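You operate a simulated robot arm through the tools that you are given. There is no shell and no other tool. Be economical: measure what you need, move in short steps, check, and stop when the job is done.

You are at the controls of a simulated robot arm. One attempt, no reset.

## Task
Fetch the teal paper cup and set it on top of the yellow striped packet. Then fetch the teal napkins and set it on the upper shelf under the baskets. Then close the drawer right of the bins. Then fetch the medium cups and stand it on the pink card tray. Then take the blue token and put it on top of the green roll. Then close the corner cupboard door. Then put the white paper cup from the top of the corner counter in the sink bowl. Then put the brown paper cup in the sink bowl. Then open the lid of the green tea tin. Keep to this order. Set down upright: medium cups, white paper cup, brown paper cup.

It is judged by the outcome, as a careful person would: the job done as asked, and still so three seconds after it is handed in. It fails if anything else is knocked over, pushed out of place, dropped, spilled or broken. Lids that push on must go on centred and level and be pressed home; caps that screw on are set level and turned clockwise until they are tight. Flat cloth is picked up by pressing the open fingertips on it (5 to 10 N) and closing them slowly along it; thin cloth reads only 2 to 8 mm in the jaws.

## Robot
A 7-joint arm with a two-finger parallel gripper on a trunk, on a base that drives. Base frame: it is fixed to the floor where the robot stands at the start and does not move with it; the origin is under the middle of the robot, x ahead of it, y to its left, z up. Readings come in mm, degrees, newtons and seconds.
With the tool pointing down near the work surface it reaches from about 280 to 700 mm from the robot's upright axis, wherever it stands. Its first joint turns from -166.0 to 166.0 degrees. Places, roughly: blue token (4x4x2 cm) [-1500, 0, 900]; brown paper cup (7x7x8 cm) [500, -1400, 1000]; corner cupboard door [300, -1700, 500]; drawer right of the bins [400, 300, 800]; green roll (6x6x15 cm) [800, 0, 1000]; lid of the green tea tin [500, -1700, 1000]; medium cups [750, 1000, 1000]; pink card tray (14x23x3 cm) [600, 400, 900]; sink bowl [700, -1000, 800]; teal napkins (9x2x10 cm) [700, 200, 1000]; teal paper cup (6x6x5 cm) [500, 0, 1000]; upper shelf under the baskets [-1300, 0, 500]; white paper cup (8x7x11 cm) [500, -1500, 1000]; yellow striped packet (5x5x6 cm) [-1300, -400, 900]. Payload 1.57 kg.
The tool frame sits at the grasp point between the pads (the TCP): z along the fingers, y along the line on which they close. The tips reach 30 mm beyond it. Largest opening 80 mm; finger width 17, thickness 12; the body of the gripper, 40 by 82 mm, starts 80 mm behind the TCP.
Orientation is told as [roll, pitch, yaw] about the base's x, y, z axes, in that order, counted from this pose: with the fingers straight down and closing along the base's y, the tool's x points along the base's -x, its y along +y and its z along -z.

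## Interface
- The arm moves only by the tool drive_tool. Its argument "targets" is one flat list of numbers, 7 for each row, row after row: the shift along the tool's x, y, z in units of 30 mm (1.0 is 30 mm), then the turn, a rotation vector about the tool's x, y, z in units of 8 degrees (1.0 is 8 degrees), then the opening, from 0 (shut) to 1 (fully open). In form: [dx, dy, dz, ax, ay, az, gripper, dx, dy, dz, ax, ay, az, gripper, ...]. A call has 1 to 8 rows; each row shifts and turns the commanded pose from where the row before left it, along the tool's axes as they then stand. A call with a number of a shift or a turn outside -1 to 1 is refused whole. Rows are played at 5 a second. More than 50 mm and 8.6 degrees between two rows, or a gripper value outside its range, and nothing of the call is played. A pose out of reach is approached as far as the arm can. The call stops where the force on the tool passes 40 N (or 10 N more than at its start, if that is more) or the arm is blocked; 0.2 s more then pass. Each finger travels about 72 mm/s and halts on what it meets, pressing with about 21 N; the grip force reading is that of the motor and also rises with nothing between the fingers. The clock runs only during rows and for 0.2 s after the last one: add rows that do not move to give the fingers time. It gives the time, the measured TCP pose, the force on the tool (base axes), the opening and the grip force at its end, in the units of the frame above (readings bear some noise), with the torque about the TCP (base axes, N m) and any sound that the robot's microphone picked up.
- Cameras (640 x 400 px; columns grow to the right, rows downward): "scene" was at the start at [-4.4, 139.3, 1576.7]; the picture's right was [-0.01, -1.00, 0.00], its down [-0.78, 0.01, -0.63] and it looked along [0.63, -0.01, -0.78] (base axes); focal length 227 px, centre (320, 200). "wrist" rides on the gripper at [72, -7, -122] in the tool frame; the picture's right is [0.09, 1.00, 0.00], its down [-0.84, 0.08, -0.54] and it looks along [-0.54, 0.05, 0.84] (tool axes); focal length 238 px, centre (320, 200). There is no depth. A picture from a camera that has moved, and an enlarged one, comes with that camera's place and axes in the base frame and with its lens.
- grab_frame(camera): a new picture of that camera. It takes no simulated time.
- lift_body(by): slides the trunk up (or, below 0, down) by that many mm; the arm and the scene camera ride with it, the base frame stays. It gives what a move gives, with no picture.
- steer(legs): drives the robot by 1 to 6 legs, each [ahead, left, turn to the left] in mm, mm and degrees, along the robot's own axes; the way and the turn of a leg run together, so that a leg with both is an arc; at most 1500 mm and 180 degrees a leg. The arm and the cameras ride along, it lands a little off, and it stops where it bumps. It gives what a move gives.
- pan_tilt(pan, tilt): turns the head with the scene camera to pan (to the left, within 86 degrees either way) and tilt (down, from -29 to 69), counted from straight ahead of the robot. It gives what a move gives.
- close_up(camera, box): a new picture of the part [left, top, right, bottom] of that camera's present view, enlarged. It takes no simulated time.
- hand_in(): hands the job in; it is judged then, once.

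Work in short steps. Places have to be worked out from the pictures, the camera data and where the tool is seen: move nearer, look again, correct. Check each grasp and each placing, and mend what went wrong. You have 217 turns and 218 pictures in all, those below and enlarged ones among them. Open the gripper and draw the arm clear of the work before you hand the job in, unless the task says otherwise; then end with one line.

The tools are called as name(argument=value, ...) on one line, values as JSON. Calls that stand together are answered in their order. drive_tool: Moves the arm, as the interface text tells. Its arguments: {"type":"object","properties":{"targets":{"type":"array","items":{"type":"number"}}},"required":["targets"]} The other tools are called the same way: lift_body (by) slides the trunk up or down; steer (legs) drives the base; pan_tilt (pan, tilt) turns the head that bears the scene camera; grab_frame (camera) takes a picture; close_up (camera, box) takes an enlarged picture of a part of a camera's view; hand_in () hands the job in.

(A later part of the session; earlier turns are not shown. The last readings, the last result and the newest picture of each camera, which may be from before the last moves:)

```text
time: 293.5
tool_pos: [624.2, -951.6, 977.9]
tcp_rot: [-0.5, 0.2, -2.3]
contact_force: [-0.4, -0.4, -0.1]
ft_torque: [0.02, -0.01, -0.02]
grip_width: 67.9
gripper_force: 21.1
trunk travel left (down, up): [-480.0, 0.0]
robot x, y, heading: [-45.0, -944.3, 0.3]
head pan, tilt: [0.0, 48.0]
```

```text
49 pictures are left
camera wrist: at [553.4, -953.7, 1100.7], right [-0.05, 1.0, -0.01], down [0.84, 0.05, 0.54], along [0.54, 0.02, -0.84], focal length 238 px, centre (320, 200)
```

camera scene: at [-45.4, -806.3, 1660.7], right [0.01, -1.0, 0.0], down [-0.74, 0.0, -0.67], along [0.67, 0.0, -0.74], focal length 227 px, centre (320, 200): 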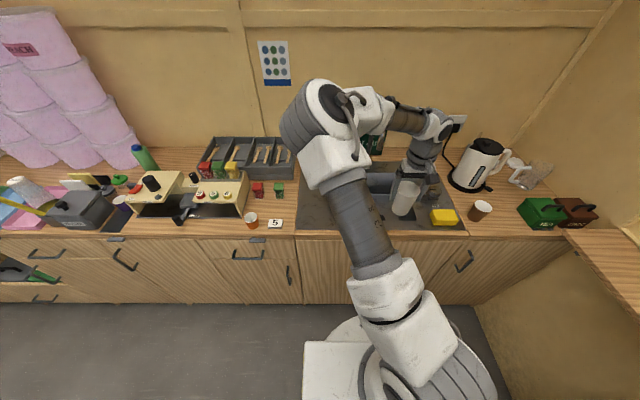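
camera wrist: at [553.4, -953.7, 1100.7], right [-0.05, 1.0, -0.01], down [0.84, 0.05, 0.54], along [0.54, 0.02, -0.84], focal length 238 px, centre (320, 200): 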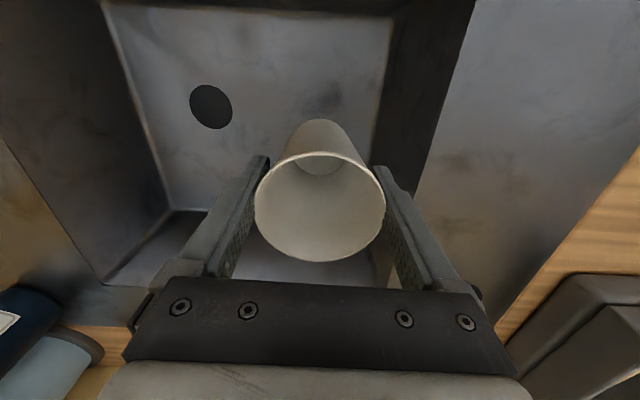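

Clear of the walls. I'll lower 84 mm, then probe in small steps.

drive_tool(targets=[0, 0, 1, 0, 0, 0, 0.6, 0, 0, 1, 0, 0, 0, 0.6, 0, 0, 0.8, 0, 0, 0, 0.6, 0, 0, 0, 0, 0, 0, 0.6])

drive_tool(targets=[0, 0, 0.2, 0, 0, 0, 0.6, 0, 0, 0.2, 0, 0, 0, 0.6, 0, 0, 0, 0, 0, 0, 0.6])

drive_tool(targets=[0, 0, 0.2, 0, 0, 0, 0.6, 0, 0, 0, 0, 0, 0, 0.6])

drive_tool(targets=[0, 0, 0.15, 0, 0, 0, 0.6, 0, 0, 0, 0, 0, 0, 0.6])

```text
time: 294.5
tool_pos: [623.3, -951.1, 895.0]
tcp_rot: [-0.6, 0.1, -2.3]
contact_force: [1.2, -0.2, -0.7]
ft_torque: [0.03, -0.01, 0.01]
grip_width: 67.7
gripper_force: 20.8
trunk travel left (down, up): [-480.0, 0.0]
robot x, y, heading: [-45.8, -947.7, 0.3]
head pan, tilt: [0.0, 48.0]
```

```text
time: 295.3
tool_pos: [623.8, -951.2, 882.8]
tcp_rot: [-0.4, 0.0, -2.3]
contact_force: [-0.1, 0.8, 0.0]
ft_torque: [-0.02, -0.03, 0.0]
grip_width: 67.9
gripper_force: 21.2
trunk travel left (down, up): [-480.0, 0.0]
robot x, y, heading: [-47.6, -942.2, 0.4]
head pan, tilt: [0.0, 48.0]
```

```text
time: 295.9
tool_pos: [624.3, -953.0, 876.5]
tcp_rot: [-0.5, 0.1, -2.3]
contact_force: [-0.1, 0.2, -0.1]
ft_torque: [0.0, -0.02, -0.01]
grip_width: 67.8
gripper_force: 21.1
trunk travel left (down, up): [-480.0, 0.0]
robot x, y, heading: [-41.6, -944.4, 0.4]
head pan, tilt: [0.0, 48.0]
```

```text
time: 296.5
tool_pos: [623.6, -952.1, 872.4]
tcp_rot: [-0.5, 0.1, -2.2]
contact_force: [-1.0, -0.2, 0.5]
ft_torque: [-0.01, -0.02, 0.0]
grip_width: 67.8
gripper_force: 21.3
trunk travel left (down, up): [-480.0, 0.0]
robot x, y, heading: [-41.9, -942.4, -0.1]
head pan, tilt: [0.0, 48.0]
```

drive_tool(targets=[0, 0, 0.15, 0, 0, 0, 0.6, 0, 0, 0, 0, 0, 0, 0.6])

drive_tool(targets=[0, 0, 0.15, 0, 0, 0, 0.6, 0, 0, 0, 0, 0, 0, 0.6])

drive_tool(targets=[0, 0, 0.15, 0, 0, 0, 0.6, 0, 0, 0, 0, 0, 0, 0.6])

grab_frame(camera="wrist")

```text
time: 297.1
tool_pos: [624.1, -953.1, 868.2]
tcp_rot: [-0.6, 0.1, -2.4]
contact_force: [-0.5, -0.9, 0.5]
ft_torque: [0.02, 0.01, 0.0]
grip_width: 68.0
gripper_force: 20.5
trunk travel left (down, up): [-480.0, 0.0]
robot x, y, heading: [-41.8, -943.8, 0.2]
head pan, tilt: [0.0, 48.0]
```

```text
time: 297.7
tool_pos: [623.8, -953.1, 862.8]
tcp_rot: [-0.6, 0.1, -2.2]
contact_force: [0.1, 0.0, 0.1]
ft_torque: [-0.01, 0.05, 0.02]
grip_width: 67.7
gripper_force: 20.9
trunk travel left (down, up): [-480.0, 0.0]
robot x, y, heading: [-41.1, -946.6, 0.4]
head pan, tilt: [0.0, 48.0]
```

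```text
time: 298.3
tool_pos: [623.7, -951.7, 860.7]
tcp_rot: [-0.6, 0.0, -2.3]
contact_force: [-2.0, 0.6, 12.3]
ft_torque: [0.15, 0.1, 0.0]
grip_width: 67.8
gripper_force: 20.6
trunk travel left (down, up): [-480.0, 0.0]
robot x, y, heading: [-40.7, -944.3, 0.3]
head pan, tilt: [0.0, 48.0]
```

```text
48 pictures are left
camera wrist: at [552.3, -955.1, 983.0], right [-0.05, 1.0, -0.01], down [0.84, 0.05, 0.54], along [0.54, 0.02, -0.84], focal length 238 px, centre (320, 200)
```

wrist: 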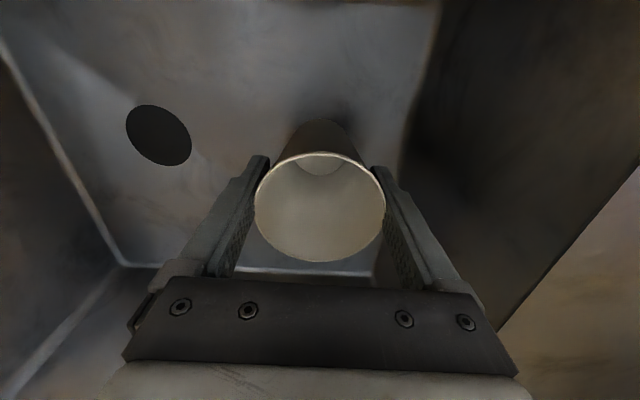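

The floor is reached at 12 N. I'll release gently, then rise.

drive_tool(targets=[0, 0, -0.04, 0, 0, 0, 0.75, 0, 0, 0, 0, 0, 0, 0.88, 0, 0, 0, 0, 0, 0, 0.96, 0, 0, 0, 0, 0, 0, 1, 0, 0, 0, 0, 0, 0, 1])

drive_tool(targets=[0, 0, -0.5, 0, 0, 0, 1, 0, 0, -0.7, 0, 0, 0, 1, 0, 0, -1, 0, 0, 0, 1, 0, 0, -1, 0, 0, 0, 1, 0, 0, -1, 0, 0, 0, 1, 0, 0, -1, 0, 0, 0, 1, 0, 0, -1, 0, 0, 0, 1, 0, 0, -1, 0, 0, 0, 1])

grab_frame(camera="wrist")

```text
time: 299.5
tool_pos: [623.4, -952.2, 859.6]
tcp_rot: [-0.6, 0.1, -2.2]
contact_force: [-0.4, -0.2, -1.0]
ft_torque: [-0.04, -0.02, -0.02]
grip_width: 79.8
gripper_force: 0.1
trunk travel left (down, up): [-480.0, 0.0]
robot x, y, heading: [-42.9, -945.1, 0.3]
head pan, tilt: [0.0, 48.0]
```

```text
time: 301.3
tool_pos: [624.1, -950.0, 1075.9]
tcp_rot: [-0.5, 0.2, -2.4]
contact_force: [-0.7, 0.1, 0.0]
ft_torque: [-0.02, 0.03, 0.0]
grip_width: 80.2
gripper_force: 0.1
trunk travel left (down, up): [-480.0, 0.0]
robot x, y, heading: [-41.9, -946.4, 0.1]
head pan, tilt: [0.0, 48.0]
```

```text
47 pictures are left
camera wrist: at [552.8, -952.3, 1199.0], right [-0.05, 1.0, -0.01], down [0.84, 0.05, 0.54], along [0.54, 0.02, -0.84], focal length 238 px, centre (320, 200)
```

wrist: 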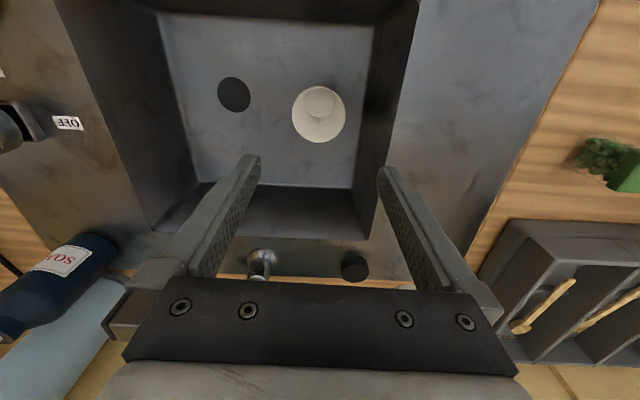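

The white cup stands upright in the bowl. Now retract and go to the brown cup.

drive_tool(targets=[1, 0, -0.6, 0, 0, 0, 1, 1, 0, -0.6, 0, 0, 0, 1, 1, 0, -0.6, 0, 0, 0, 1, 1, 0, -0.6, 0, 0, 0, 1, 1, 0, -0.6, 0, 0, 0, 1, 1, 0, 0, 0, 0, 0, 1])

steer(legs=[[30, -250, 0]])

drive_tool(targets=[-0.3, -1, 0, 0, 0, 0, 1, -0.3, -1, 0, 0, 0, 0, 1, -0.3, -1, 0, 0, 0, 0, 1, -0.3, -1, 0, 0, 0, 0, 1, -0.3, -1, 0, 0, 0, 0, 1, -0.3, -1, 0, 0, 0, 0, 1, -0.2, -1, 0, 0, 0, 0, 1, 0, -0.6, 0, 0, 0, 0, 1])

grab_frame(camera="wrist")

```text
time: 302.7
tool_pos: [442.7, -941.9, 1163.9]
tcp_rot: [-0.4, 0.1, -2.2]
contact_force: [1.4, -0.1, 0.3]
ft_torque: [-0.02, -0.01, 0.01]
grip_width: 80.1
gripper_force: 0.1
trunk travel left (down, up): [-480.0, 0.0]
robot x, y, heading: [-40.2, -946.5, 0.3]
head pan, tilt: [0.0, 48.0]
```

```text
time: 305.2
tool_pos: [475.4, -1191.4, 1165.2]
tcp_rot: [-0.5, 0.1, -2.2]
contact_force: [0.0, -0.3, 0.5]
ft_torque: [0.02, -0.01, 0.01]
grip_width: 79.8
gripper_force: 0.0
trunk travel left (down, up): [-480.0, 0.0]
robot x, y, heading: [-10.3, -1193.7, 0.4]
head pan, tilt: [0.0, 48.0]
```

```text
time: 307.0
tool_pos: [524.5, -1420.9, 1166.5]
tcp_rot: [-0.5, 0.2, -2.2]
contact_force: [0.8, 0.2, -0.2]
ft_torque: [-0.04, 0.01, -0.03]
grip_width: 80.0
gripper_force: 0.0
trunk travel left (down, up): [-480.0, 0.0]
robot x, y, heading: [-6.9, -1195.2, 0.4]
head pan, tilt: [0.0, 48.0]
```

```text
46 pictures are left
camera wrist: at [454.5, -1423.6, 1289.3], right [-0.05, 1.0, -0.01], down [0.84, 0.05, 0.54], along [0.54, 0.02, -0.84], focal length 238 px, centre (320, 200)
```

wrist: 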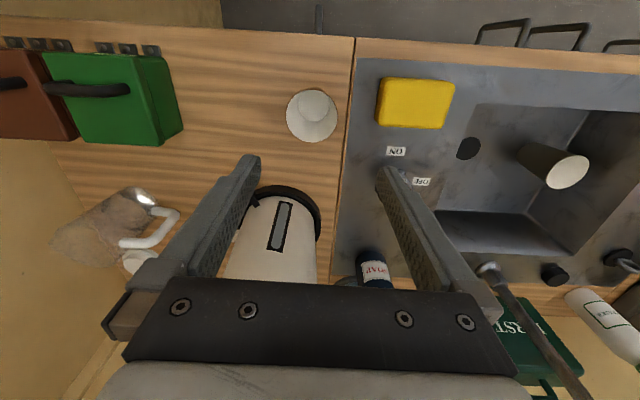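

Brown cup axis: (527, -1433), rim z≈985. Moving above it and partly down.

drive_tool(targets=[-0.08, -0.4, 0.8, 0, 0, 0, 1, 0, 0, 0.9, 0, 0, 0, 1, 0, 0, 0.9, 0, 0, 0, 1, 0, 0, 0.9, 0, 0, 0, 1, 0, 0, 0.7, 0, 0, 0, 1])

grab_frame(camera="wrist")

```text
time: 308.2
tool_pos: [528.2, -1433.6, 1041.2]
tcp_rot: [-0.6, 0.1, -2.3]
contact_force: [0.3, -0.3, 0.0]
ft_torque: [-0.01, -0.03, 0.01]
grip_width: 80.0
gripper_force: 0.0
trunk travel left (down, up): [-480.0, 0.0]
robot x, y, heading: [-13.1, -1196.8, 0.2]
head pan, tilt: [0.0, 48.0]
```

```text
45 pictures are left
camera wrist: at [456.7, -1435.6, 1164.0], right [-0.05, 1.0, -0.01], down [0.84, 0.05, 0.54], along [0.54, 0.02, -0.84], focal length 238 px, centre (320, 200)
```

wrist: 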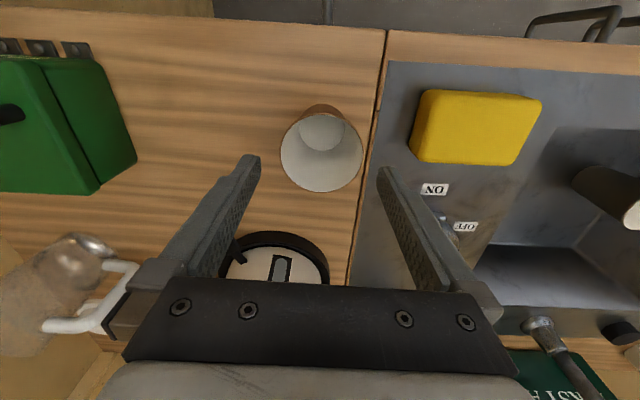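

Centred. Going down and gripping.

drive_tool(targets=[0.08, 0.02, 0.8, 0, 0, 0, 1, 0, 0, 0.8, 0, 0, 0, 1, 0, 0, 0.77, 0, 0, 0, 1])

drive_tool(targets=[0, 0, 0, 0, 0, 0, 0.8, 0, 0, 0, 0, 0, 0, 0.65, 0, 0, 0, 0, 0, 0, 0.55, 0, 0, 0, 0, 0, 0, 0.55, 0, 0, 0, 0, 0, 0, 0.55])

drive_tool(targets=[0, 0, -0.4, 0, 0, 0, 0.55, 0, 0, -1, 0, 0, 0, 0.55, 0, 0, -1, 0, 0, 0, 0.55, 0, 0, -1, 0, 0, 0, 0.55, 0, 0, -1, 0, 0, 0, 0.55, 0, 0, -1, 0, 0, 0, 0.55, 0.8, 0, -0.8, 0, 0, 0, 0.55, 1, 0.5, 0, 0, 0, 0, 0.55])

grab_frame(camera="wrist")

```text
time: 309.0
tool_pos: [525.5, -1434.8, 970.2]
tcp_rot: [-0.5, 0.1, -2.1]
contact_force: [0.0, -0.1, 0.5]
ft_torque: [-0.01, 0.04, 0.01]
grip_width: 80.1
gripper_force: 0.1
trunk travel left (down, up): [-480.0, 0.0]
robot x, y, heading: [-12.8, -1192.4, 0.0]
head pan, tilt: [0.0, 48.0]
```

```text
time: 310.2
tool_pos: [525.9, -1433.9, 970.6]
tcp_rot: [-0.6, 0.1, -2.2]
contact_force: [-0.9, -0.2, 0.9]
ft_torque: [-0.01, 0.04, -0.01]
grip_width: 61.7
gripper_force: 20.9
trunk travel left (down, up): [-480.0, 0.0]
robot x, y, heading: [-12.0, -1198.8, 0.7]
head pan, tilt: [0.0, 48.0]
```

```text
time: 312.0
tool_pos: [473.1, -1414.9, 1157.4]
tcp_rot: [-0.6, 0.1, -2.3]
contact_force: [0.4, 0.0, 0.0]
ft_torque: [0.01, 0.02, 0.0]
grip_width: 62.1
gripper_force: 21.2
trunk travel left (down, up): [-480.0, 0.0]
robot x, y, heading: [-12.2, -1194.0, 0.5]
head pan, tilt: [0.0, 48.0]
```

```text
44 pictures are left
camera wrist: at [401.1, -1417.3, 1279.4], right [-0.05, 1.0, -0.01], down [0.84, 0.05, 0.54], along [0.54, 0.02, -0.84], focal length 238 px, centre (320, 200)
```

wrist: 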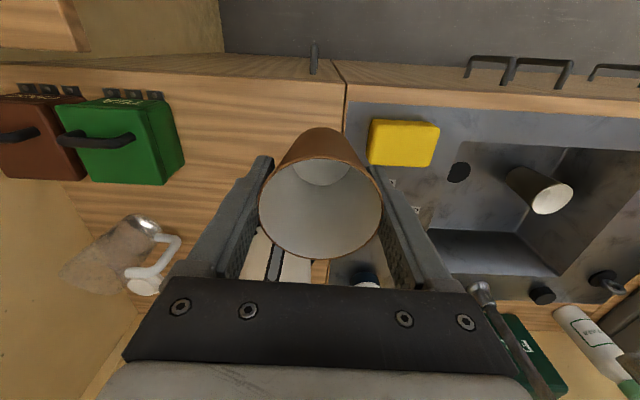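

The brown cup is held. I'll move left at x≈473, then forward over the bowl's right part at (605, -1118).

drive_tool(targets=[0, 1, 0, 0, 0, 0, 0.55, 0, 1, 0, 0, 0, 0, 0.55, 0, 1, 0, 0, 0, 0, 0.55, 0, 1, 0, 0, 0, 0, 0.55, 0, 1, 0, 0, 0, 0, 0.55, 0, 1, 0, 0, 0, 0, 0.55, 0, 1, 0, 0, 0, 0, 0.55, 0, 1, 0, 0, 0, 0, 0.55])

drive_tool(targets=[0, 0.9, 0, 0, 0, 0, 0.55, 0, 0.9, 0, 0, 0, 0, 0.55, -1, 0.04, 0, 0, 0, 0, 0.55, -1, 0.04, 0, 0, 0, 0, 0.55, -1, 0.04, 0, 0, 0, 0, 0.55, -0.9, 0.04, 0, 0, 0, 0, 0.55])

grab_frame(camera="wrist")

close_up(camera="scene", box=[230, 90, 430, 240])

```text
time: 313.8
tool_pos: [482.5, -1174.6, 1155.2]
tcp_rot: [-0.6, 0.2, -2.3]
contact_force: [-0.4, -0.6, -0.4]
ft_torque: [0.01, -0.03, 0.01]
grip_width: 61.6
gripper_force: 20.8
trunk travel left (down, up): [-480.0, 0.0]
robot x, y, heading: [-11.6, -1195.0, 0.6]
head pan, tilt: [0.0, 48.0]
```

```text
time: 315.2
tool_pos: [601.6, -1121.8, 1153.9]
tcp_rot: [-0.6, 0.1, -2.2]
contact_force: [-0.2, -0.3, 0.5]
ft_torque: [-0.03, 0.0, -0.01]
grip_width: 61.9
gripper_force: 21.0
trunk travel left (down, up): [-480.0, 0.0]
robot x, y, heading: [-13.8, -1192.8, 0.2]
head pan, tilt: [0.0, 48.0]
```

```text
43 pictures are left
camera wrist: at [530.8, -1124.4, 1275.1], right [-0.05, 1.0, -0.01], down [0.84, 0.05, 0.54], along [0.54, 0.02, -0.84], focal length 238 px, centre (320, 200)
```

wrist: 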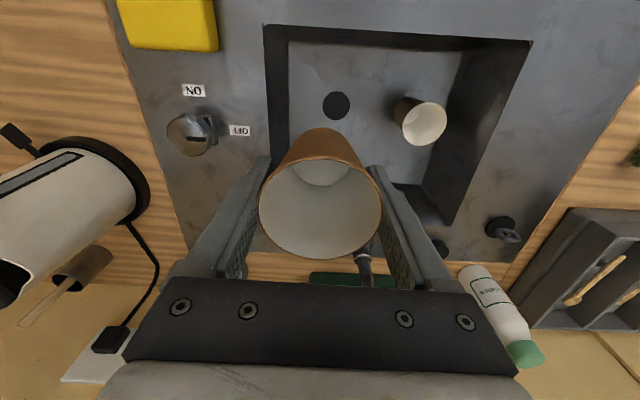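

```text
2.67 times, centred on (330, 165) of scene
camera zoom: at [-13.6, -1055.4, 1660.8], right [0.01, -1.0, 0.0], down [-0.74, -0.01, -0.67], along [0.67, 0.0, -0.74], focal length 605 px, centre (293, 293)
```

zoom: 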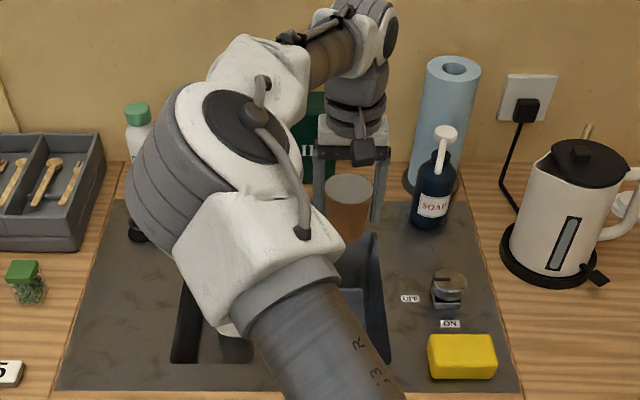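

Over the right part of the bowl. I'll descend in two stages and monitor.

drive_tool(targets=[0, -0.1, 0.8, 0, 0, 0, 0.55, 0, 0, 1, 0, 0, 0, 0.55, 0, 0, 1, 0, 0, 0, 0.55, 0, 0, 1, 0, 0, 0, 0.55, 0, 0, 1, 0, 0, 0, 0.55, 0, 0, 1, 0, 0, 0, 0.55, 0, 0, 1, 0, 0, 0, 0.55])

grab_frame(camera="wrist")

```text
time: 316.8
tool_pos: [601.0, -1126.1, 948.6]
tcp_rot: [-0.6, 0.2, -2.1]
contact_force: [0.1, -0.3, -1.1]
ft_torque: [0.02, 0.01, -0.03]
grip_width: 62.0
gripper_force: 20.9
trunk travel left (down, up): [-480.0, 0.0]
robot x, y, heading: [-9.1, -1195.5, 0.6]
head pan, tilt: [0.0, 48.0]
```

```text
41 pictures are left
camera wrist: at [529.5, -1128.5, 1071.6], right [-0.05, 1.0, -0.01], down [0.84, 0.05, 0.54], along [0.54, 0.02, -0.84], focal length 238 px, centre (320, 200)
```

wrist: 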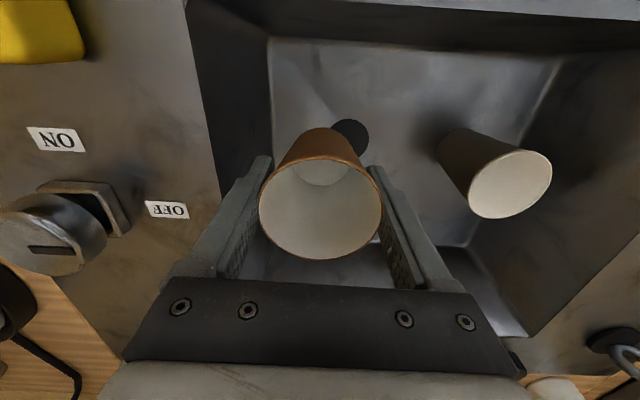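

Clear on all sides. Continue down, then probe.

drive_tool(targets=[0, 0, 1, 0, 0, 0, 0.55, 0, 0, 1, 0, 0, 0, 0.55, 0, 0, 1, 0, 0, 0, 0.55, 0, 0, 0.4, 0, 0, 0, 0.55, 0, 0, 0, 0, 0, 0, 0.55])

drive_tool(targets=[0, 0, 0.2, 0, 0, 0, 0.55, 0, 0, 0, 0, 0, 0, 0.55])

drive_tool(targets=[0, 0, 0.15, 0, 0, 0, 0.55, 0, 0, 0, 0, 0, 0, 0.55])

drive_tool(targets=[0, 0, 0.15, 0, 0, 0, 0.55, 0, 0, 0, 0, 0, 0, 0.55])

```text
time: 318.0
tool_pos: [599.9, -1126.1, 846.5]
tcp_rot: [-0.6, 0.1, -2.2]
contact_force: [-0.1, 1.0, -0.6]
ft_torque: [-0.01, 0.01, 0.01]
grip_width: 61.8
gripper_force: 21.4
trunk travel left (down, up): [-480.0, 0.0]
robot x, y, heading: [-10.7, -1196.8, 0.3]
head pan, tilt: [0.0, 48.0]
```

```text
time: 318.6
tool_pos: [600.6, -1125.9, 841.1]
tcp_rot: [-0.7, 0.1, -2.1]
contact_force: [0.0, -0.4, -1.0]
ft_torque: [-0.02, 0.03, -0.03]
grip_width: 61.9
gripper_force: 21.2
trunk travel left (down, up): [-480.0, 0.0]
robot x, y, heading: [-13.3, -1196.0, 0.3]
head pan, tilt: [0.0, 48.0]
```

```text
time: 319.2
tool_pos: [600.1, -1127.6, 836.1]
tcp_rot: [-0.6, 0.1, -2.3]
contact_force: [0.0, -0.4, 0.1]
ft_torque: [-0.02, -0.01, 0.02]
grip_width: 61.8
gripper_force: 21.0
trunk travel left (down, up): [-480.0, 0.0]
robot x, y, heading: [-14.5, -1196.7, 0.4]
head pan, tilt: [0.0, 48.0]
```

```text
time: 319.8
tool_pos: [600.6, -1126.8, 831.8]
tcp_rot: [-0.5, 0.1, -2.2]
contact_force: [-0.4, 0.5, -0.6]
ft_torque: [0.0, -0.02, 0.01]
grip_width: 61.6
gripper_force: 20.8
trunk travel left (down, up): [-480.0, 0.0]
robot x, y, heading: [-10.7, -1194.4, 0.4]
head pan, tilt: [0.0, 48.0]
```

drive_tool(targets=[0, 0, 0.13, 0, 0, 0, 0.55, 0, 0, 0, 0, 0, 0, 0.55])

drive_tool(targets=[0, 0, 0.13, 0, 0, 0, 0.55, 0, 0, 0, 0, 0, 0, 0.55])

drive_tool(targets=[0, 0, 0.1, 0, 0, 0, 0.55, 0, 0, 0, 0, 0, 0, 0.55])

```text
time: 320.4
tool_pos: [601.4, -1126.4, 831.3]
tcp_rot: [-0.5, -0.1, -2.2]
contact_force: [-2.0, 1.5, 16.9]
ft_torque: [-0.07, 0.13, 0.02]
grip_width: 61.7
gripper_force: 21.3
trunk travel left (down, up): [-480.0, 0.0]
robot x, y, heading: [-9.6, -1194.1, 0.8]
head pan, tilt: [0.0, 48.0]
```

```text
time: 321.0
tool_pos: [600.7, -1126.8, 825.6]
tcp_rot: [-0.5, 0.0, -2.2]
contact_force: [2.5, 1.4, 17.4]
ft_torque: [-0.04, -0.04, -0.02]
grip_width: 62.1
gripper_force: 21.3
trunk travel left (down, up): [-480.0, 0.0]
robot x, y, heading: [-12.0, -1195.5, 0.3]
head pan, tilt: [0.0, 48.0]
```

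```text
time: 321.6
tool_pos: [599.6, -1126.4, 822.5]
tcp_rot: [-0.5, 0.0, -2.2]
contact_force: [0.6, 1.3, 17.4]
ft_torque: [-0.03, 0.05, 0.01]
grip_width: 61.7
gripper_force: 20.7
trunk travel left (down, up): [-480.0, 0.0]
robot x, y, heading: [-10.7, -1196.6, 0.1]
head pan, tilt: [0.0, 48.0]
```

It's on the floor, with the fingers slipping slightly down the cup. Release and rise.

drive_tool(targets=[0, 0, 0, 0, 0, 0, 0.7, 0, 0, 0, 0, 0, 0, 0.84, 0, 0, 0, 0, 0, 0, 0.95, 0, 0, 0, 0, 0, 0, 1, 0, 0, 0, 0, 0, 0, 1])

drive_tool(targets=[0, 0, -0.5, 0, 0, 0, 1, 0, 0, -0.7, 0, 0, 0, 1, 0, 0, -1, 0, 0, 0, 1, 0, 0, -1, 0, 0, 0, 1, 0, 0, -1, 0, 0, 0, 1, 0, 0, -1, 0, 0, 0, 1, 0, 0, -1, 0, 0, 0, 1, 0, 0, -1, 0, 0, 0, 1])

grab_frame(camera="wrist")

```text
time: 322.8
tool_pos: [600.5, -1127.7, 822.5]
tcp_rot: [-0.6, 0.1, -2.2]
contact_force: [-0.1, 0.5, -0.4]
ft_torque: [0.03, 0.03, -0.03]
grip_width: 80.1
gripper_force: 0.0
trunk travel left (down, up): [-480.0, 0.0]
robot x, y, heading: [-9.8, -1194.6, 0.3]
head pan, tilt: [0.0, 48.0]
```

```text
time: 324.6
tool_pos: [601.5, -1125.1, 1039.4]
tcp_rot: [-0.5, 0.1, -2.3]
contact_force: [-1.1, -0.5, -0.5]
ft_torque: [-0.04, 0.01, 0.01]
grip_width: 80.0
gripper_force: 0.0
trunk travel left (down, up): [-480.0, 0.0]
robot x, y, heading: [-10.8, -1196.3, 0.3]
head pan, tilt: [0.0, 48.0]
```

```text
40 pictures are left
camera wrist: at [529.9, -1127.0, 1160.8], right [-0.05, 1.0, -0.01], down [0.84, 0.05, 0.54], along [0.54, 0.02, -0.84], focal length 238 px, centre (320, 200)
```

wrist: 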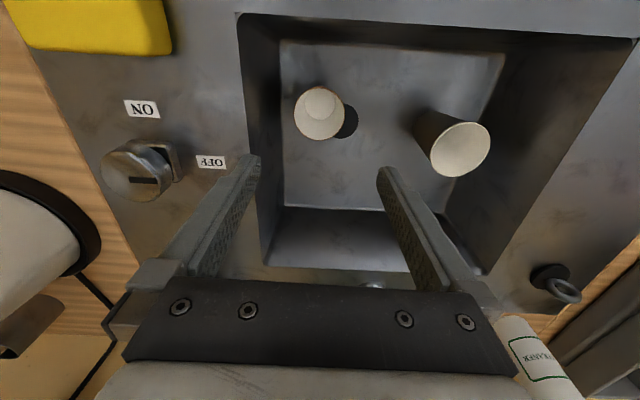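

Both cups stand upright in the bowl. Now the tea tin: retract, move right, and look at its lid.

drive_tool(targets=[0.6, -0.3, -0.8, 0, 0, 0, 1, 0.9, -0.3, -0.8, 0, 0, 0, 1, 0.9, -0.3, -0.8, 0, 0, 0, 1, 0.9, -0.5, -0.8, 0, 0, 0, 1, 0.9, -1, -0.5, 0, 0, 0, 1, 0.9, -1, 0, 0, 0, 0, 1, 0, -1, 0, 0, 0, 0, 1, 0, -1, 0, 0, 0, 0, 1])

drive_tool(targets=[0, -1, 0, 0, 0, 0, 1, 0, -1, 0, 0, 0, 0, 1, 0, -1, 0, 0, 0, 0, 1, 0, -1, 0, 0, 0, 0, 1, 0, -1, 0, 0, 0, 0, 1, 0, -1, 0, 0, 0, 0, 1, 0, -1, 0, 0, 0, 0, 1, 0, -1, 0, 0, 0, 0, 1])

steer(legs=[[40, -20, 0]])

drive_tool(targets=[0, -1, 0, 0, 0, 0, 1, 0, -1, 0, 0, 0, 0, 1])

pan_tilt(pan=-42, tilt=42)

grab_frame(camera="wrist")

grab_frame(camera="scene")

```text
time: 326.4
tool_pos: [442.1, -1278.5, 1152.1]
tcp_rot: [-0.5, 0.0, -2.2]
contact_force: [0.4, 1.0, 1.0]
ft_torque: [-0.02, -0.03, -0.04]
grip_width: 79.8
gripper_force: 0.0
trunk travel left (down, up): [-480.0, 0.0]
robot x, y, heading: [-11.6, -1197.5, 0.6]
head pan, tilt: [0.0, 48.0]
```

```text
time: 328.2
tool_pos: [432.8, -1521.4, 1151.2]
tcp_rot: [-0.5, 0.2, -2.3]
contact_force: [-0.2, 0.1, -0.1]
ft_torque: [0.05, -0.01, 0.0]
grip_width: 80.1
gripper_force: 0.0
trunk travel left (down, up): [-480.0, 0.0]
robot x, y, heading: [-11.4, -1194.9, 0.6]
head pan, tilt: [0.0, 48.0]
```

```text
time: 329.1
tool_pos: [472.0, -1530.8, 1152.2]
tcp_rot: [-0.5, 0.3, -2.3]
contact_force: [0.4, -0.3, -0.1]
ft_torque: [-0.03, -0.01, -0.03]
grip_width: 79.9
gripper_force: 0.1
trunk travel left (down, up): [-480.0, 0.0]
robot x, y, heading: [26.0, -1210.8, 0.3]
head pan, tilt: [0.0, 48.0]
```

```text
time: 329.7
tool_pos: [470.7, -1589.1, 1151.3]
tcp_rot: [-0.5, 0.1, -2.2]
contact_force: [0.4, -0.4, 0.8]
ft_torque: [0.04, -0.04, -0.02]
grip_width: 79.8
gripper_force: 0.1
trunk travel left (down, up): [-480.0, 0.0]
robot x, y, heading: [31.4, -1203.3, 0.4]
head pan, tilt: [0.0, 48.0]
```

```text
time: 330.8
tool_pos: [469.5, -1589.6, 1152.0]
tcp_rot: [-0.7, 0.1, -2.3]
contact_force: [-0.4, -0.5, 0.6]
ft_torque: [0.02, 0.0, -0.02]
grip_width: 79.8
gripper_force: 0.0
trunk travel left (down, up): [-480.0, 0.0]
robot x, y, heading: [26.3, -1207.9, 0.3]
head pan, tilt: [-42.0, 42.0]
```

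```text
39 pictures are left
camera wrist: at [398.7, -1591.5, 1274.6], right [-0.05, 1.0, -0.01], down [0.84, 0.05, 0.54], along [0.54, 0.02, -0.84], focal length 238 px, centre (320, 200)
```

wrist: 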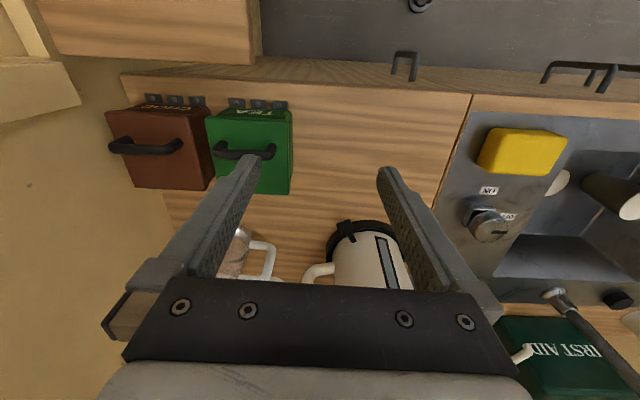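

```text
38 pictures are left
camera scene: at [10.4, -1120.7, 1669.2], right [-0.66, -0.75, 0.0], down [-0.5, 0.44, -0.74], along [0.56, -0.49, -0.67], focal length 227 px, centre (320, 200)
```

scene: 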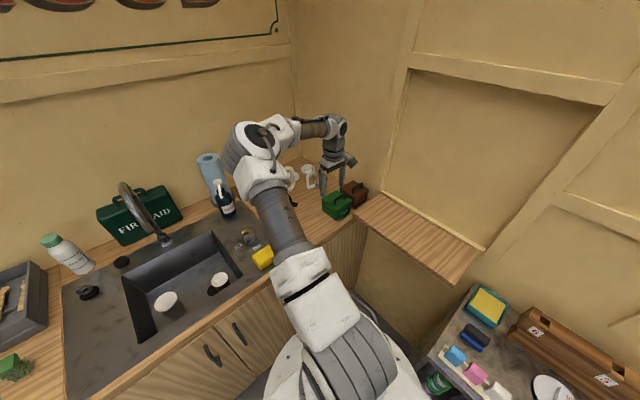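

close_up(camera="wrist", box=[90, 80, 310, 210])

close_up(camera="scene", box=[300, 160, 390, 230])

```text
2.91 times, centred on (200, 145) of wrist
camera zoom: at [398.7, -1591.5, 1274.6], right [-0.05, 1.0, -0.01], down [0.84, 0.05, 0.54], along [0.54, 0.02, -0.84], focal length 693 px, centre (669, 360)
```

zoom: 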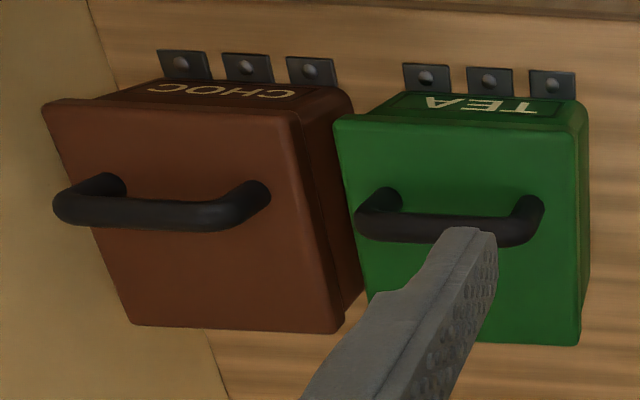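

```text
5.71 times, centred on (345, 195) of scene
camera zoom: at [10.4, -1120.7, 1669.2], right [-0.66, -0.75, 0.0], down [-0.5, 0.44, -0.74], along [0.56, -0.49, -0.67], focal length 1296 px, centre (177, 229)
```

zoom: 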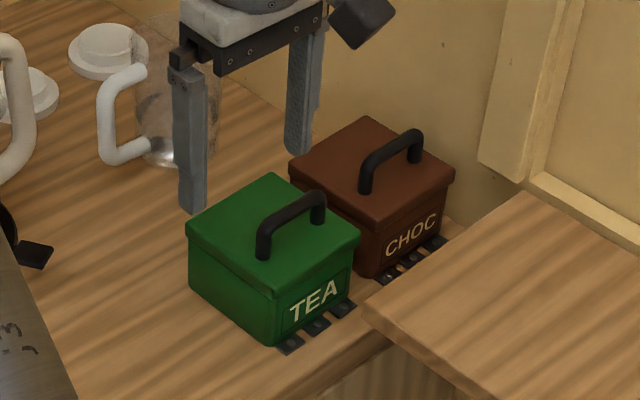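

The tin's base is screwed down. Its lid spans x 470–567 and y -1720 to -1622 with top z≈1003, and a bar handle runs along y at about (500, -1667, 1033), so the hinge must be at the back. I'll move closer and turn the tool to close along x.

steer(legs=[[40, -22, 0]])

drive_tool(targets=[0, 0, 0, 0, 0, 1, 1, 0, 0, 0, 0, 0, 1, 1, 0, 0, 0, 0, 0, 1, 1, 0, 0, 0, 0, 0, 1, 1, 0, 0, 0, 0, 0, 1, 1, 0, 0, 0, 0, 0, 1, 1, 0, 0, 0, 0, 0, 1, 0.6, 0, 0, 0, 0, 0, 1, 0.5])

drive_tool(targets=[0, 0, 0, 0, 0, 1, 0.5, 0, 0, 0, 0, 0, 1, 0.5, 0, 0, 0, 0, 0, 1, 0.5, -0.9, -0.1, 0, 0, 0, 0, 0.5, -0.9, -0.1, 0, 0, 0, 0, 0.5])

grab_frame(camera="wrist")

close_up(camera="scene", box=[280, 140, 400, 230])

```text
time: 331.8
tool_pos: [512.1, -1604.3, 1151.9]
tcp_rot: [-0.6, 0.2, -2.3]
contact_force: [-0.1, 0.3, -1.1]
ft_torque: [0.01, -0.01, -0.01]
grip_width: 79.9
gripper_force: 0.0
trunk travel left (down, up): [-480.0, 0.0]
robot x, y, heading: [70.5, -1220.3, 0.2]
head pan, tilt: [-42.0, 42.0]
```

```text
time: 333.6
tool_pos: [510.9, -1604.2, 1151.2]
tcp_rot: [-0.3, -0.4, -66.3]
contact_force: [-0.7, 0.4, -0.3]
ft_torque: [0.0, 0.01, -0.02]
grip_width: 40.0
gripper_force: 0.1
trunk travel left (down, up): [-480.0, 0.0]
robot x, y, heading: [70.9, -1222.1, 0.3]
head pan, tilt: [-42.0, 42.0]
```

```text
time: 334.8
tool_pos: [517.6, -1647.3, 1152.0]
tcp_rot: [-0.3, -0.6, -74.2]
contact_force: [-0.8, 0.0, 0.0]
ft_torque: [0.01, -0.02, 0.01]
grip_width: 40.0
gripper_force: 0.0
out of reach, approached as far as the arm can: row 2, 3, 5
trunk travel left (down, up): [-480.0, 0.0]
robot x, y, heading: [71.0, -1216.0, 0.2]
head pan, tilt: [-42.0, 42.0]
```

```text
35 pictures are left
camera wrist: at [492.9, -1578.6, 1274.4], right [0.93, 0.36, -0.01], down [0.3, -0.78, 0.55], along [0.19, -0.51, -0.84], focal length 238 px, centre (320, 200)
```

wrist: 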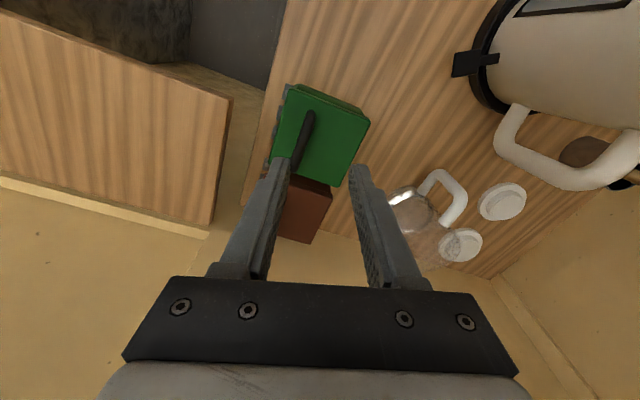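

```text
4.44 times, centred on (340, 185) of scene
camera zoom: at [51.1, -1134.6, 1669.3], right [-0.67, -0.75, 0.0], down [-0.5, 0.44, -0.74], along [0.56, -0.49, -0.67], focal length 1008 px, centre (231, 267)
```

zoom: 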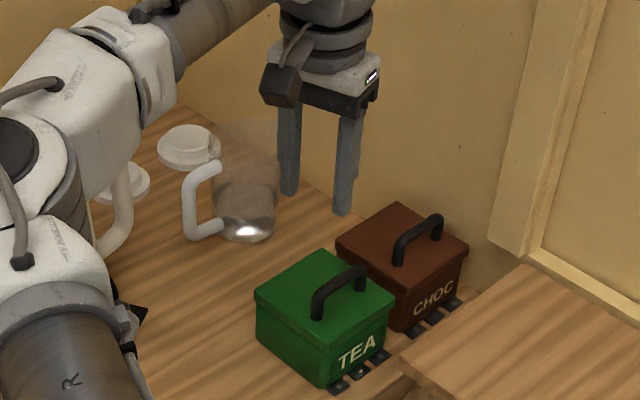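

The wrist stops at yaw -74°, but that is close enough to perpendicular to the bar. I'll move over the bar at about (501, -1662) with the tips just above it, and check.

drive_tool(targets=[-0.16, -0.34, 0.4, 0, 0, 0, 0.5, -0.16, -0.33, 0.9, 0, 0, 0, 0.5, 0, 0, 0.8, 0, 0, 0, 0.5])

grab_frame(camera="wrist")

close_up(camera="scene", box=[300, 160, 390, 230])

```text
time: 335.6
tool_pos: [500.8, -1664.8, 1090.5]
tcp_rot: [-0.2, -0.4, -74.3]
contact_force: [0.1, 0.7, 0.1]
ft_torque: [-0.01, 0.02, 0.01]
grip_width: 39.9
gripper_force: 0.0
trunk travel left (down, up): [-480.0, 0.0]
robot x, y, heading: [68.0, -1216.6, 0.3]
head pan, tilt: [-42.0, 42.0]
```

```text
33 pictures are left
camera wrist: at [476.5, -1594.8, 1211.6], right [0.93, 0.36, -0.01], down [0.3, -0.78, 0.55], along [0.19, -0.51, -0.84], focal length 238 px, centre (320, 200)
```

wrist: 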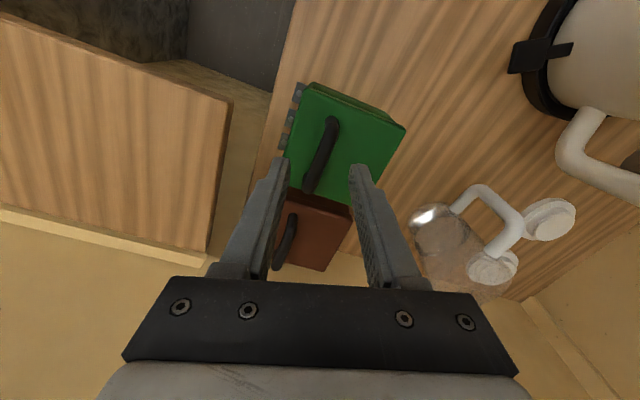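

```text
5.71 times, centred on (345, 195) of scene
camera zoom: at [51.5, -1135.3, 1669.3], right [-0.67, -0.75, 0.0], down [-0.5, 0.45, -0.74], along [0.56, -0.49, -0.67], focal length 1296 px, centre (177, 229)
```

zoom: 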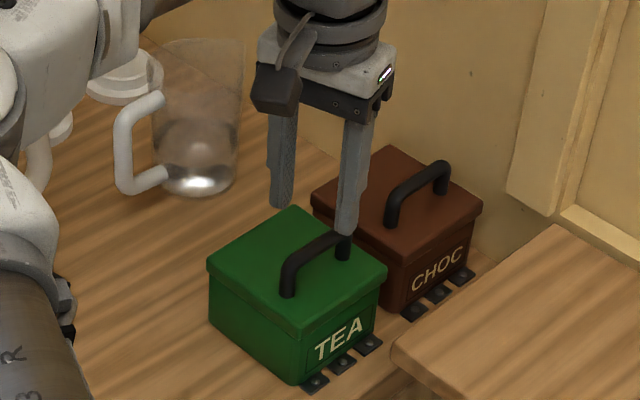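

The bar lies centrally between the fingers. I'll go down 45 mm and close on it.

drive_tool(targets=[0, 0, 0.8, 0, 0, 0, 0.5, 0, 0, 0.7, 0, 0, 0, 0.5, 0, 0, 0, 0, 0, 0, 0.5])

drive_tool(targets=[0, 0, 0, 0, 0, 0, 0.3, 0, 0, 0, 0, 0, 0, 0.1, 0, 0, 0, 0, 0, 0, 0, 0, 0, 0, 0, 0, 0, 0, 0, 0, 0, 0, 0, 0, 0])

grab_frame(camera="wrist")

```text
time: 336.4
tool_pos: [502.1, -1664.5, 1045.5]
tcp_rot: [-0.3, -0.5, -74.3]
contact_force: [0.4, -0.1, -0.1]
ft_torque: [-0.01, -0.03, 0.0]
grip_width: 40.2
gripper_force: 0.1
trunk travel left (down, up): [-480.0, 0.0]
robot x, y, heading: [69.3, -1219.1, 0.4]
head pan, tilt: [-42.0, 42.0]
```

```text
time: 337.6
tool_pos: [505.8, -1662.2, 1044.9]
tcp_rot: [-0.1, -0.5, -74.3]
contact_force: [22.2, 3.0, -1.6]
ft_torque: [-0.04, -0.61, -0.65]
grip_width: 16.2
gripper_force: 32.2
trunk travel left (down, up): [-480.0, 0.0]
robot x, y, heading: [69.6, -1219.1, 0.2]
head pan, tilt: [-42.0, 42.0]
```

```text
31 pictures are left
camera wrist: at [479.7, -1594.1, 1166.4], right [0.93, 0.36, 0.0], down [0.3, -0.78, 0.55], along [0.2, -0.51, -0.84], focal length 238 px, centre (320, 200)
```

wrist: 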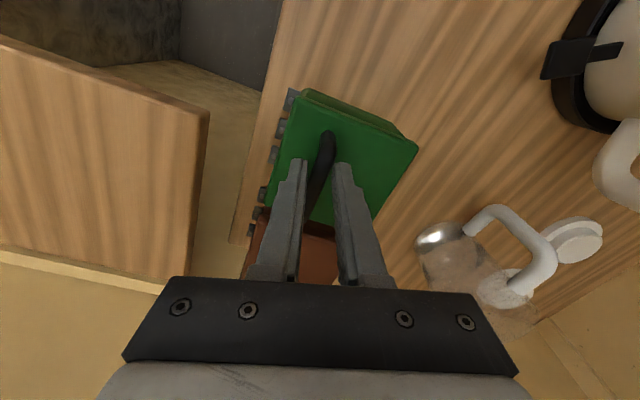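

Gripped on the bar at 16 mm. I'll start the lid with a small arc step, up and back, and read the forces.

drive_tool(targets=[-0.06, 0.22, -0.1, 0, 0, 0, 0, -0.04, 0.15, -0.2, 0, 0, 0, 0, 0, 0, 0, 0, 0, 0, 0])

drive_tool(targets=[-0.04, 0.15, -0.17, 0, 0, 0, 0, -0.04, 0.15, -0.15, 0, 0, 0, 0, 0, 0, 0, 0, 0, 0, 0])

close_up(camera="scene", box=[300, 160, 390, 230])

```text
time: 338.4
tool_pos: [511.3, -1662.7, 1054.6]
tcp_rot: [-0.4, -0.3, -74.4]
contact_force: [-0.9, 12.2, -0.5]
ft_torque: [0.94, 0.15, -0.66]
grip_width: 16.1
gripper_force: 31.7
trunk travel left (down, up): [-480.0, 0.0]
robot x, y, heading: [72.1, -1219.4, 0.1]
head pan, tilt: [-42.0, 42.0]
```

```text
time: 339.2
tool_pos: [512.3, -1663.8, 1055.7]
tcp_rot: [-0.4, -0.4, -74.3]
contact_force: [-6.6, 11.9, 4.2]
ft_torque: [0.76, 0.19, -0.63]
grip_width: 16.1
gripper_force: 31.7
out of reach, approached as far as the arm can: row 1, 2
trunk travel left (down, up): [-480.0, 0.0]
robot x, y, heading: [71.5, -1216.0, 0.2]
head pan, tilt: [-42.0, 42.0]
```

```text
5.71 times, centred on (345, 195) of scene
camera zoom: at [50.5, -1133.6, 1669.2], right [-0.67, -0.75, 0.0], down [-0.5, 0.44, -0.74], along [0.56, -0.49, -0.67], focal length 1296 px, centre (177, 229)
```

zoom: 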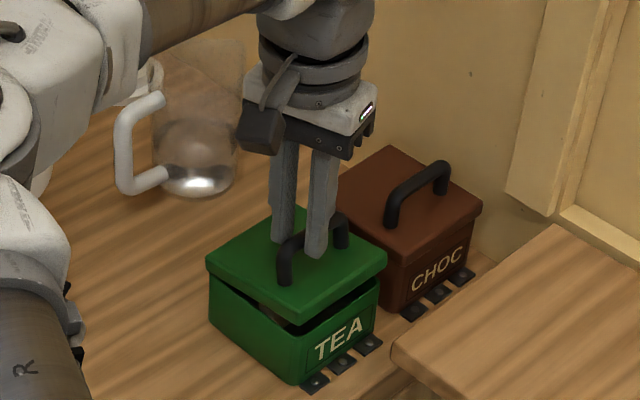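

The lid is opening, with a gap visible at the front. The arm is near a joint limit, so I'll let the tool tilt, with the hand leaning back toward the robot, as I continue the arc.

drive_tool(targets=[-0.04, 0.15, -0.15, -0.8, 0, 0, 0, -0.04, 0.2, -0.12, -0.8, 0, 0, 0, -0.04, 0.2, -0.08, -0.8, 0, 0, 0])

close_up(camera="scene", box=[300, 160, 390, 230])

```text
time: 340.0
tool_pos: [527.0, -1664.2, 1068.7]
tcp_rot: [19.0, -0.9, -74.5]
contact_force: [-10.4, -5.0, 16.3]
ft_torque: [0.37, 0.21, -0.38]
grip_width: 15.8
gripper_force: 31.0
trunk travel left (down, up): [-480.0, 0.0]
robot x, y, heading: [72.8, -1218.3, 0.4]
head pan, tilt: [-42.0, 42.0]
```

```text
5.71 times, centred on (345, 195) of scene
camera zoom: at [49.1, -1134.7, 1669.3], right [-0.67, -0.75, 0.0], down [-0.5, 0.45, -0.74], along [0.56, -0.49, -0.67], focal length 1296 px, centre (177, 229)
```

zoom: 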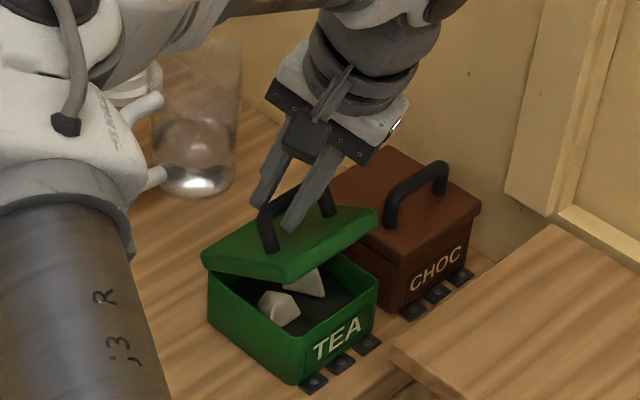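

The lid is lifting well, about 28° open. Continue along the arc to roughly 45°, keeping this tilt.

drive_tool(targets=[-0.08, 0.31, -0.03, 0, 0, 0, 0, -0.08, 0.31, -0.02, 0, 0, 0, 0, 0, 0, 0, 0, 0, 0, 0])

close_up(camera="scene", box=[300, 160, 390, 230])

```text
time: 340.8
tool_pos: [546.2, -1661.9, 1074.7]
tcp_rot: [18.9, -0.5, -74.2]
contact_force: [-6.2, -5.7, 11.0]
ft_torque: [0.19, 0.2, -0.42]
grip_width: 15.2
gripper_force: 30.9
trunk travel left (down, up): [-480.0, 0.0]
robot x, y, heading: [73.5, -1220.0, 0.2]
head pan, tilt: [-42.0, 42.0]
```

```text
5.71 times, centred on (345, 195) of scene
camera zoom: at [49.9, -1135.2, 1669.2], right [-0.67, -0.75, 0.0], down [-0.5, 0.45, -0.74], along [0.56, -0.49, -0.67], focal length 1296 px, centre (177, 229)
```

zoom: 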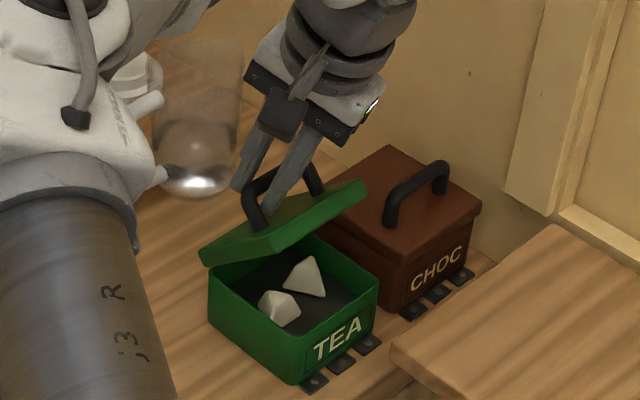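

Good, about 45°. Next, on to about 60–75°.

drive_tool(targets=[-0.08, 0.28, 0.05, 0, 0, 0, 0, -0.08, 0.28, 0.05, 0, 0, 0, 0, 0, 0, 0, 0, 0, 0, 0])

drive_tool(targets=[-0.08, 0.26, 0.12, 0, 0, 0, 0, -0.08, 0.26, 0.12, 0, 0, 0, 0, 0, 0, 0, 0, 0, 0, 0])

close_up(camera="scene", box=[300, 160, 390, 230])

```text
time: 341.6
tool_pos: [564.3, -1662.5, 1077.0]
tcp_rot: [18.9, -0.4, -74.3]
contact_force: [-2.7, -2.4, 9.8]
ft_torque: [0.45, 0.13, -0.35]
grip_width: 15.2
gripper_force: 31.0
trunk travel left (down, up): [-480.0, 0.0]
robot x, y, heading: [70.2, -1220.0, 0.2]
head pan, tilt: [-42.0, 42.0]
```

```text
time: 342.4
tool_pos: [582.7, -1661.6, 1073.7]
tcp_rot: [19.1, -0.5, -74.3]
contact_force: [-0.4, -1.0, 12.0]
ft_torque: [0.58, 0.06, -0.26]
grip_width: 15.1
gripper_force: 30.9
trunk travel left (down, up): [-480.0, 0.0]
robot x, y, heading: [73.2, -1219.4, 0.4]
head pan, tilt: [-42.0, 42.0]
```

```text
5.71 times, centred on (345, 195) of scene
camera zoom: at [50.5, -1134.5, 1669.2], right [-0.66, -0.75, 0.0], down [-0.5, 0.44, -0.74], along [0.56, -0.49, -0.67], focal length 1296 px, centre (177, 229)
```

zoom: 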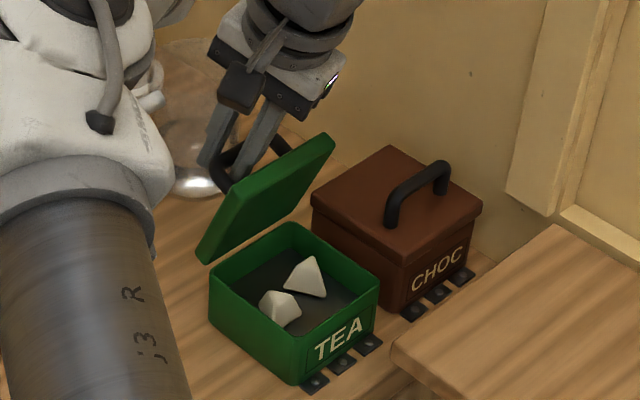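

About 75° now. I'll continue past vertical, straightening the tool slightly to keep clear of the lid's edge.

drive_tool(targets=[-0.07, 0.21, 0.18, 0.4, 0, 0, 0, -0.07, 0.21, 0.2, 0.4, 0, 0, 0, 0, 0, 0, 0, 0, 0, 0])

close_up(camera="scene", box=[290, 150, 390, 230])

```text
time: 343.2
tool_pos: [581.7, -1661.5, 1075.1]
tcp_rot: [19.0, -0.5, -74.3]
contact_force: [3.6, 2.1, 12.0]
ft_torque: [0.22, -0.25, -0.44]
grip_width: 15.2
gripper_force: 31.1
out of reach, approached as far as the arm can: row 1, 2
trunk travel left (down, up): [-480.0, 0.0]
robot x, y, heading: [68.9, -1221.1, 0.4]
head pan, tilt: [-42.0, 42.0]
```

```text
5.00 times, centred on (340, 190) of scene
camera zoom: at [50.8, -1134.2, 1669.2], right [-0.66, -0.75, 0.0], down [-0.5, 0.44, -0.74], along [0.56, -0.49, -0.67], focal length 1134 px, centre (220, 250)
```

zoom: 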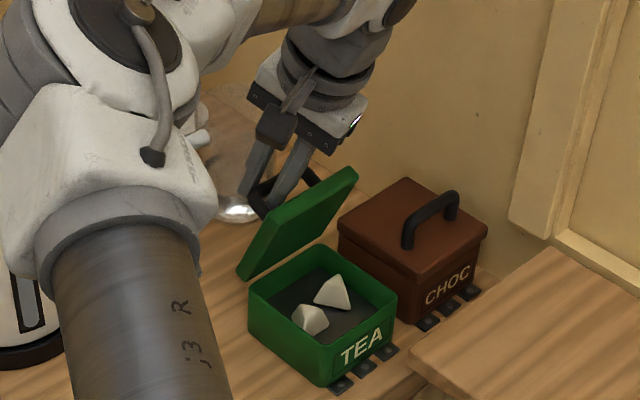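

The limit came from the straightening, so I'll continue the arc without it.

drive_tool(targets=[-0.07, 0.21, 0.18, 0, 0, 0, 0, -0.07, 0.21, 0.2, 0, 0, 0, 0, 0, 0, 0, 0, 0, 0, 0])

close_up(camera="scene", box=[290, 150, 390, 230])

```text
time: 344.0
tool_pos: [589.3, -1661.8, 1072.8]
tcp_rot: [19.0, -0.7, -74.3]
contact_force: [3.3, 3.1, 17.2]
ft_torque: [0.47, -0.1, -0.3]
grip_width: 15.1
gripper_force: 31.1
out of reach, approached as far as the arm can: row 2
trunk travel left (down, up): [-480.0, 0.0]
robot x, y, heading: [69.2, -1219.5, 0.4]
head pan, tilt: [-42.0, 42.0]
```

```text
5.00 times, centred on (340, 190) of scene
camera zoom: at [50.5, -1133.8, 1669.2], right [-0.66, -0.75, 0.0], down [-0.5, 0.44, -0.74], along [0.56, -0.49, -0.67], focal length 1134 px, centre (220, 250)
```

zoom: 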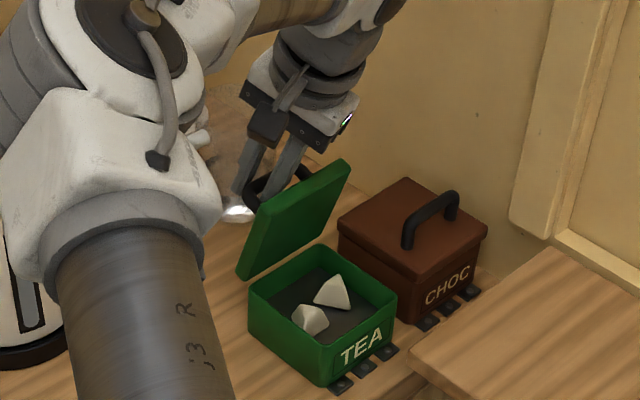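

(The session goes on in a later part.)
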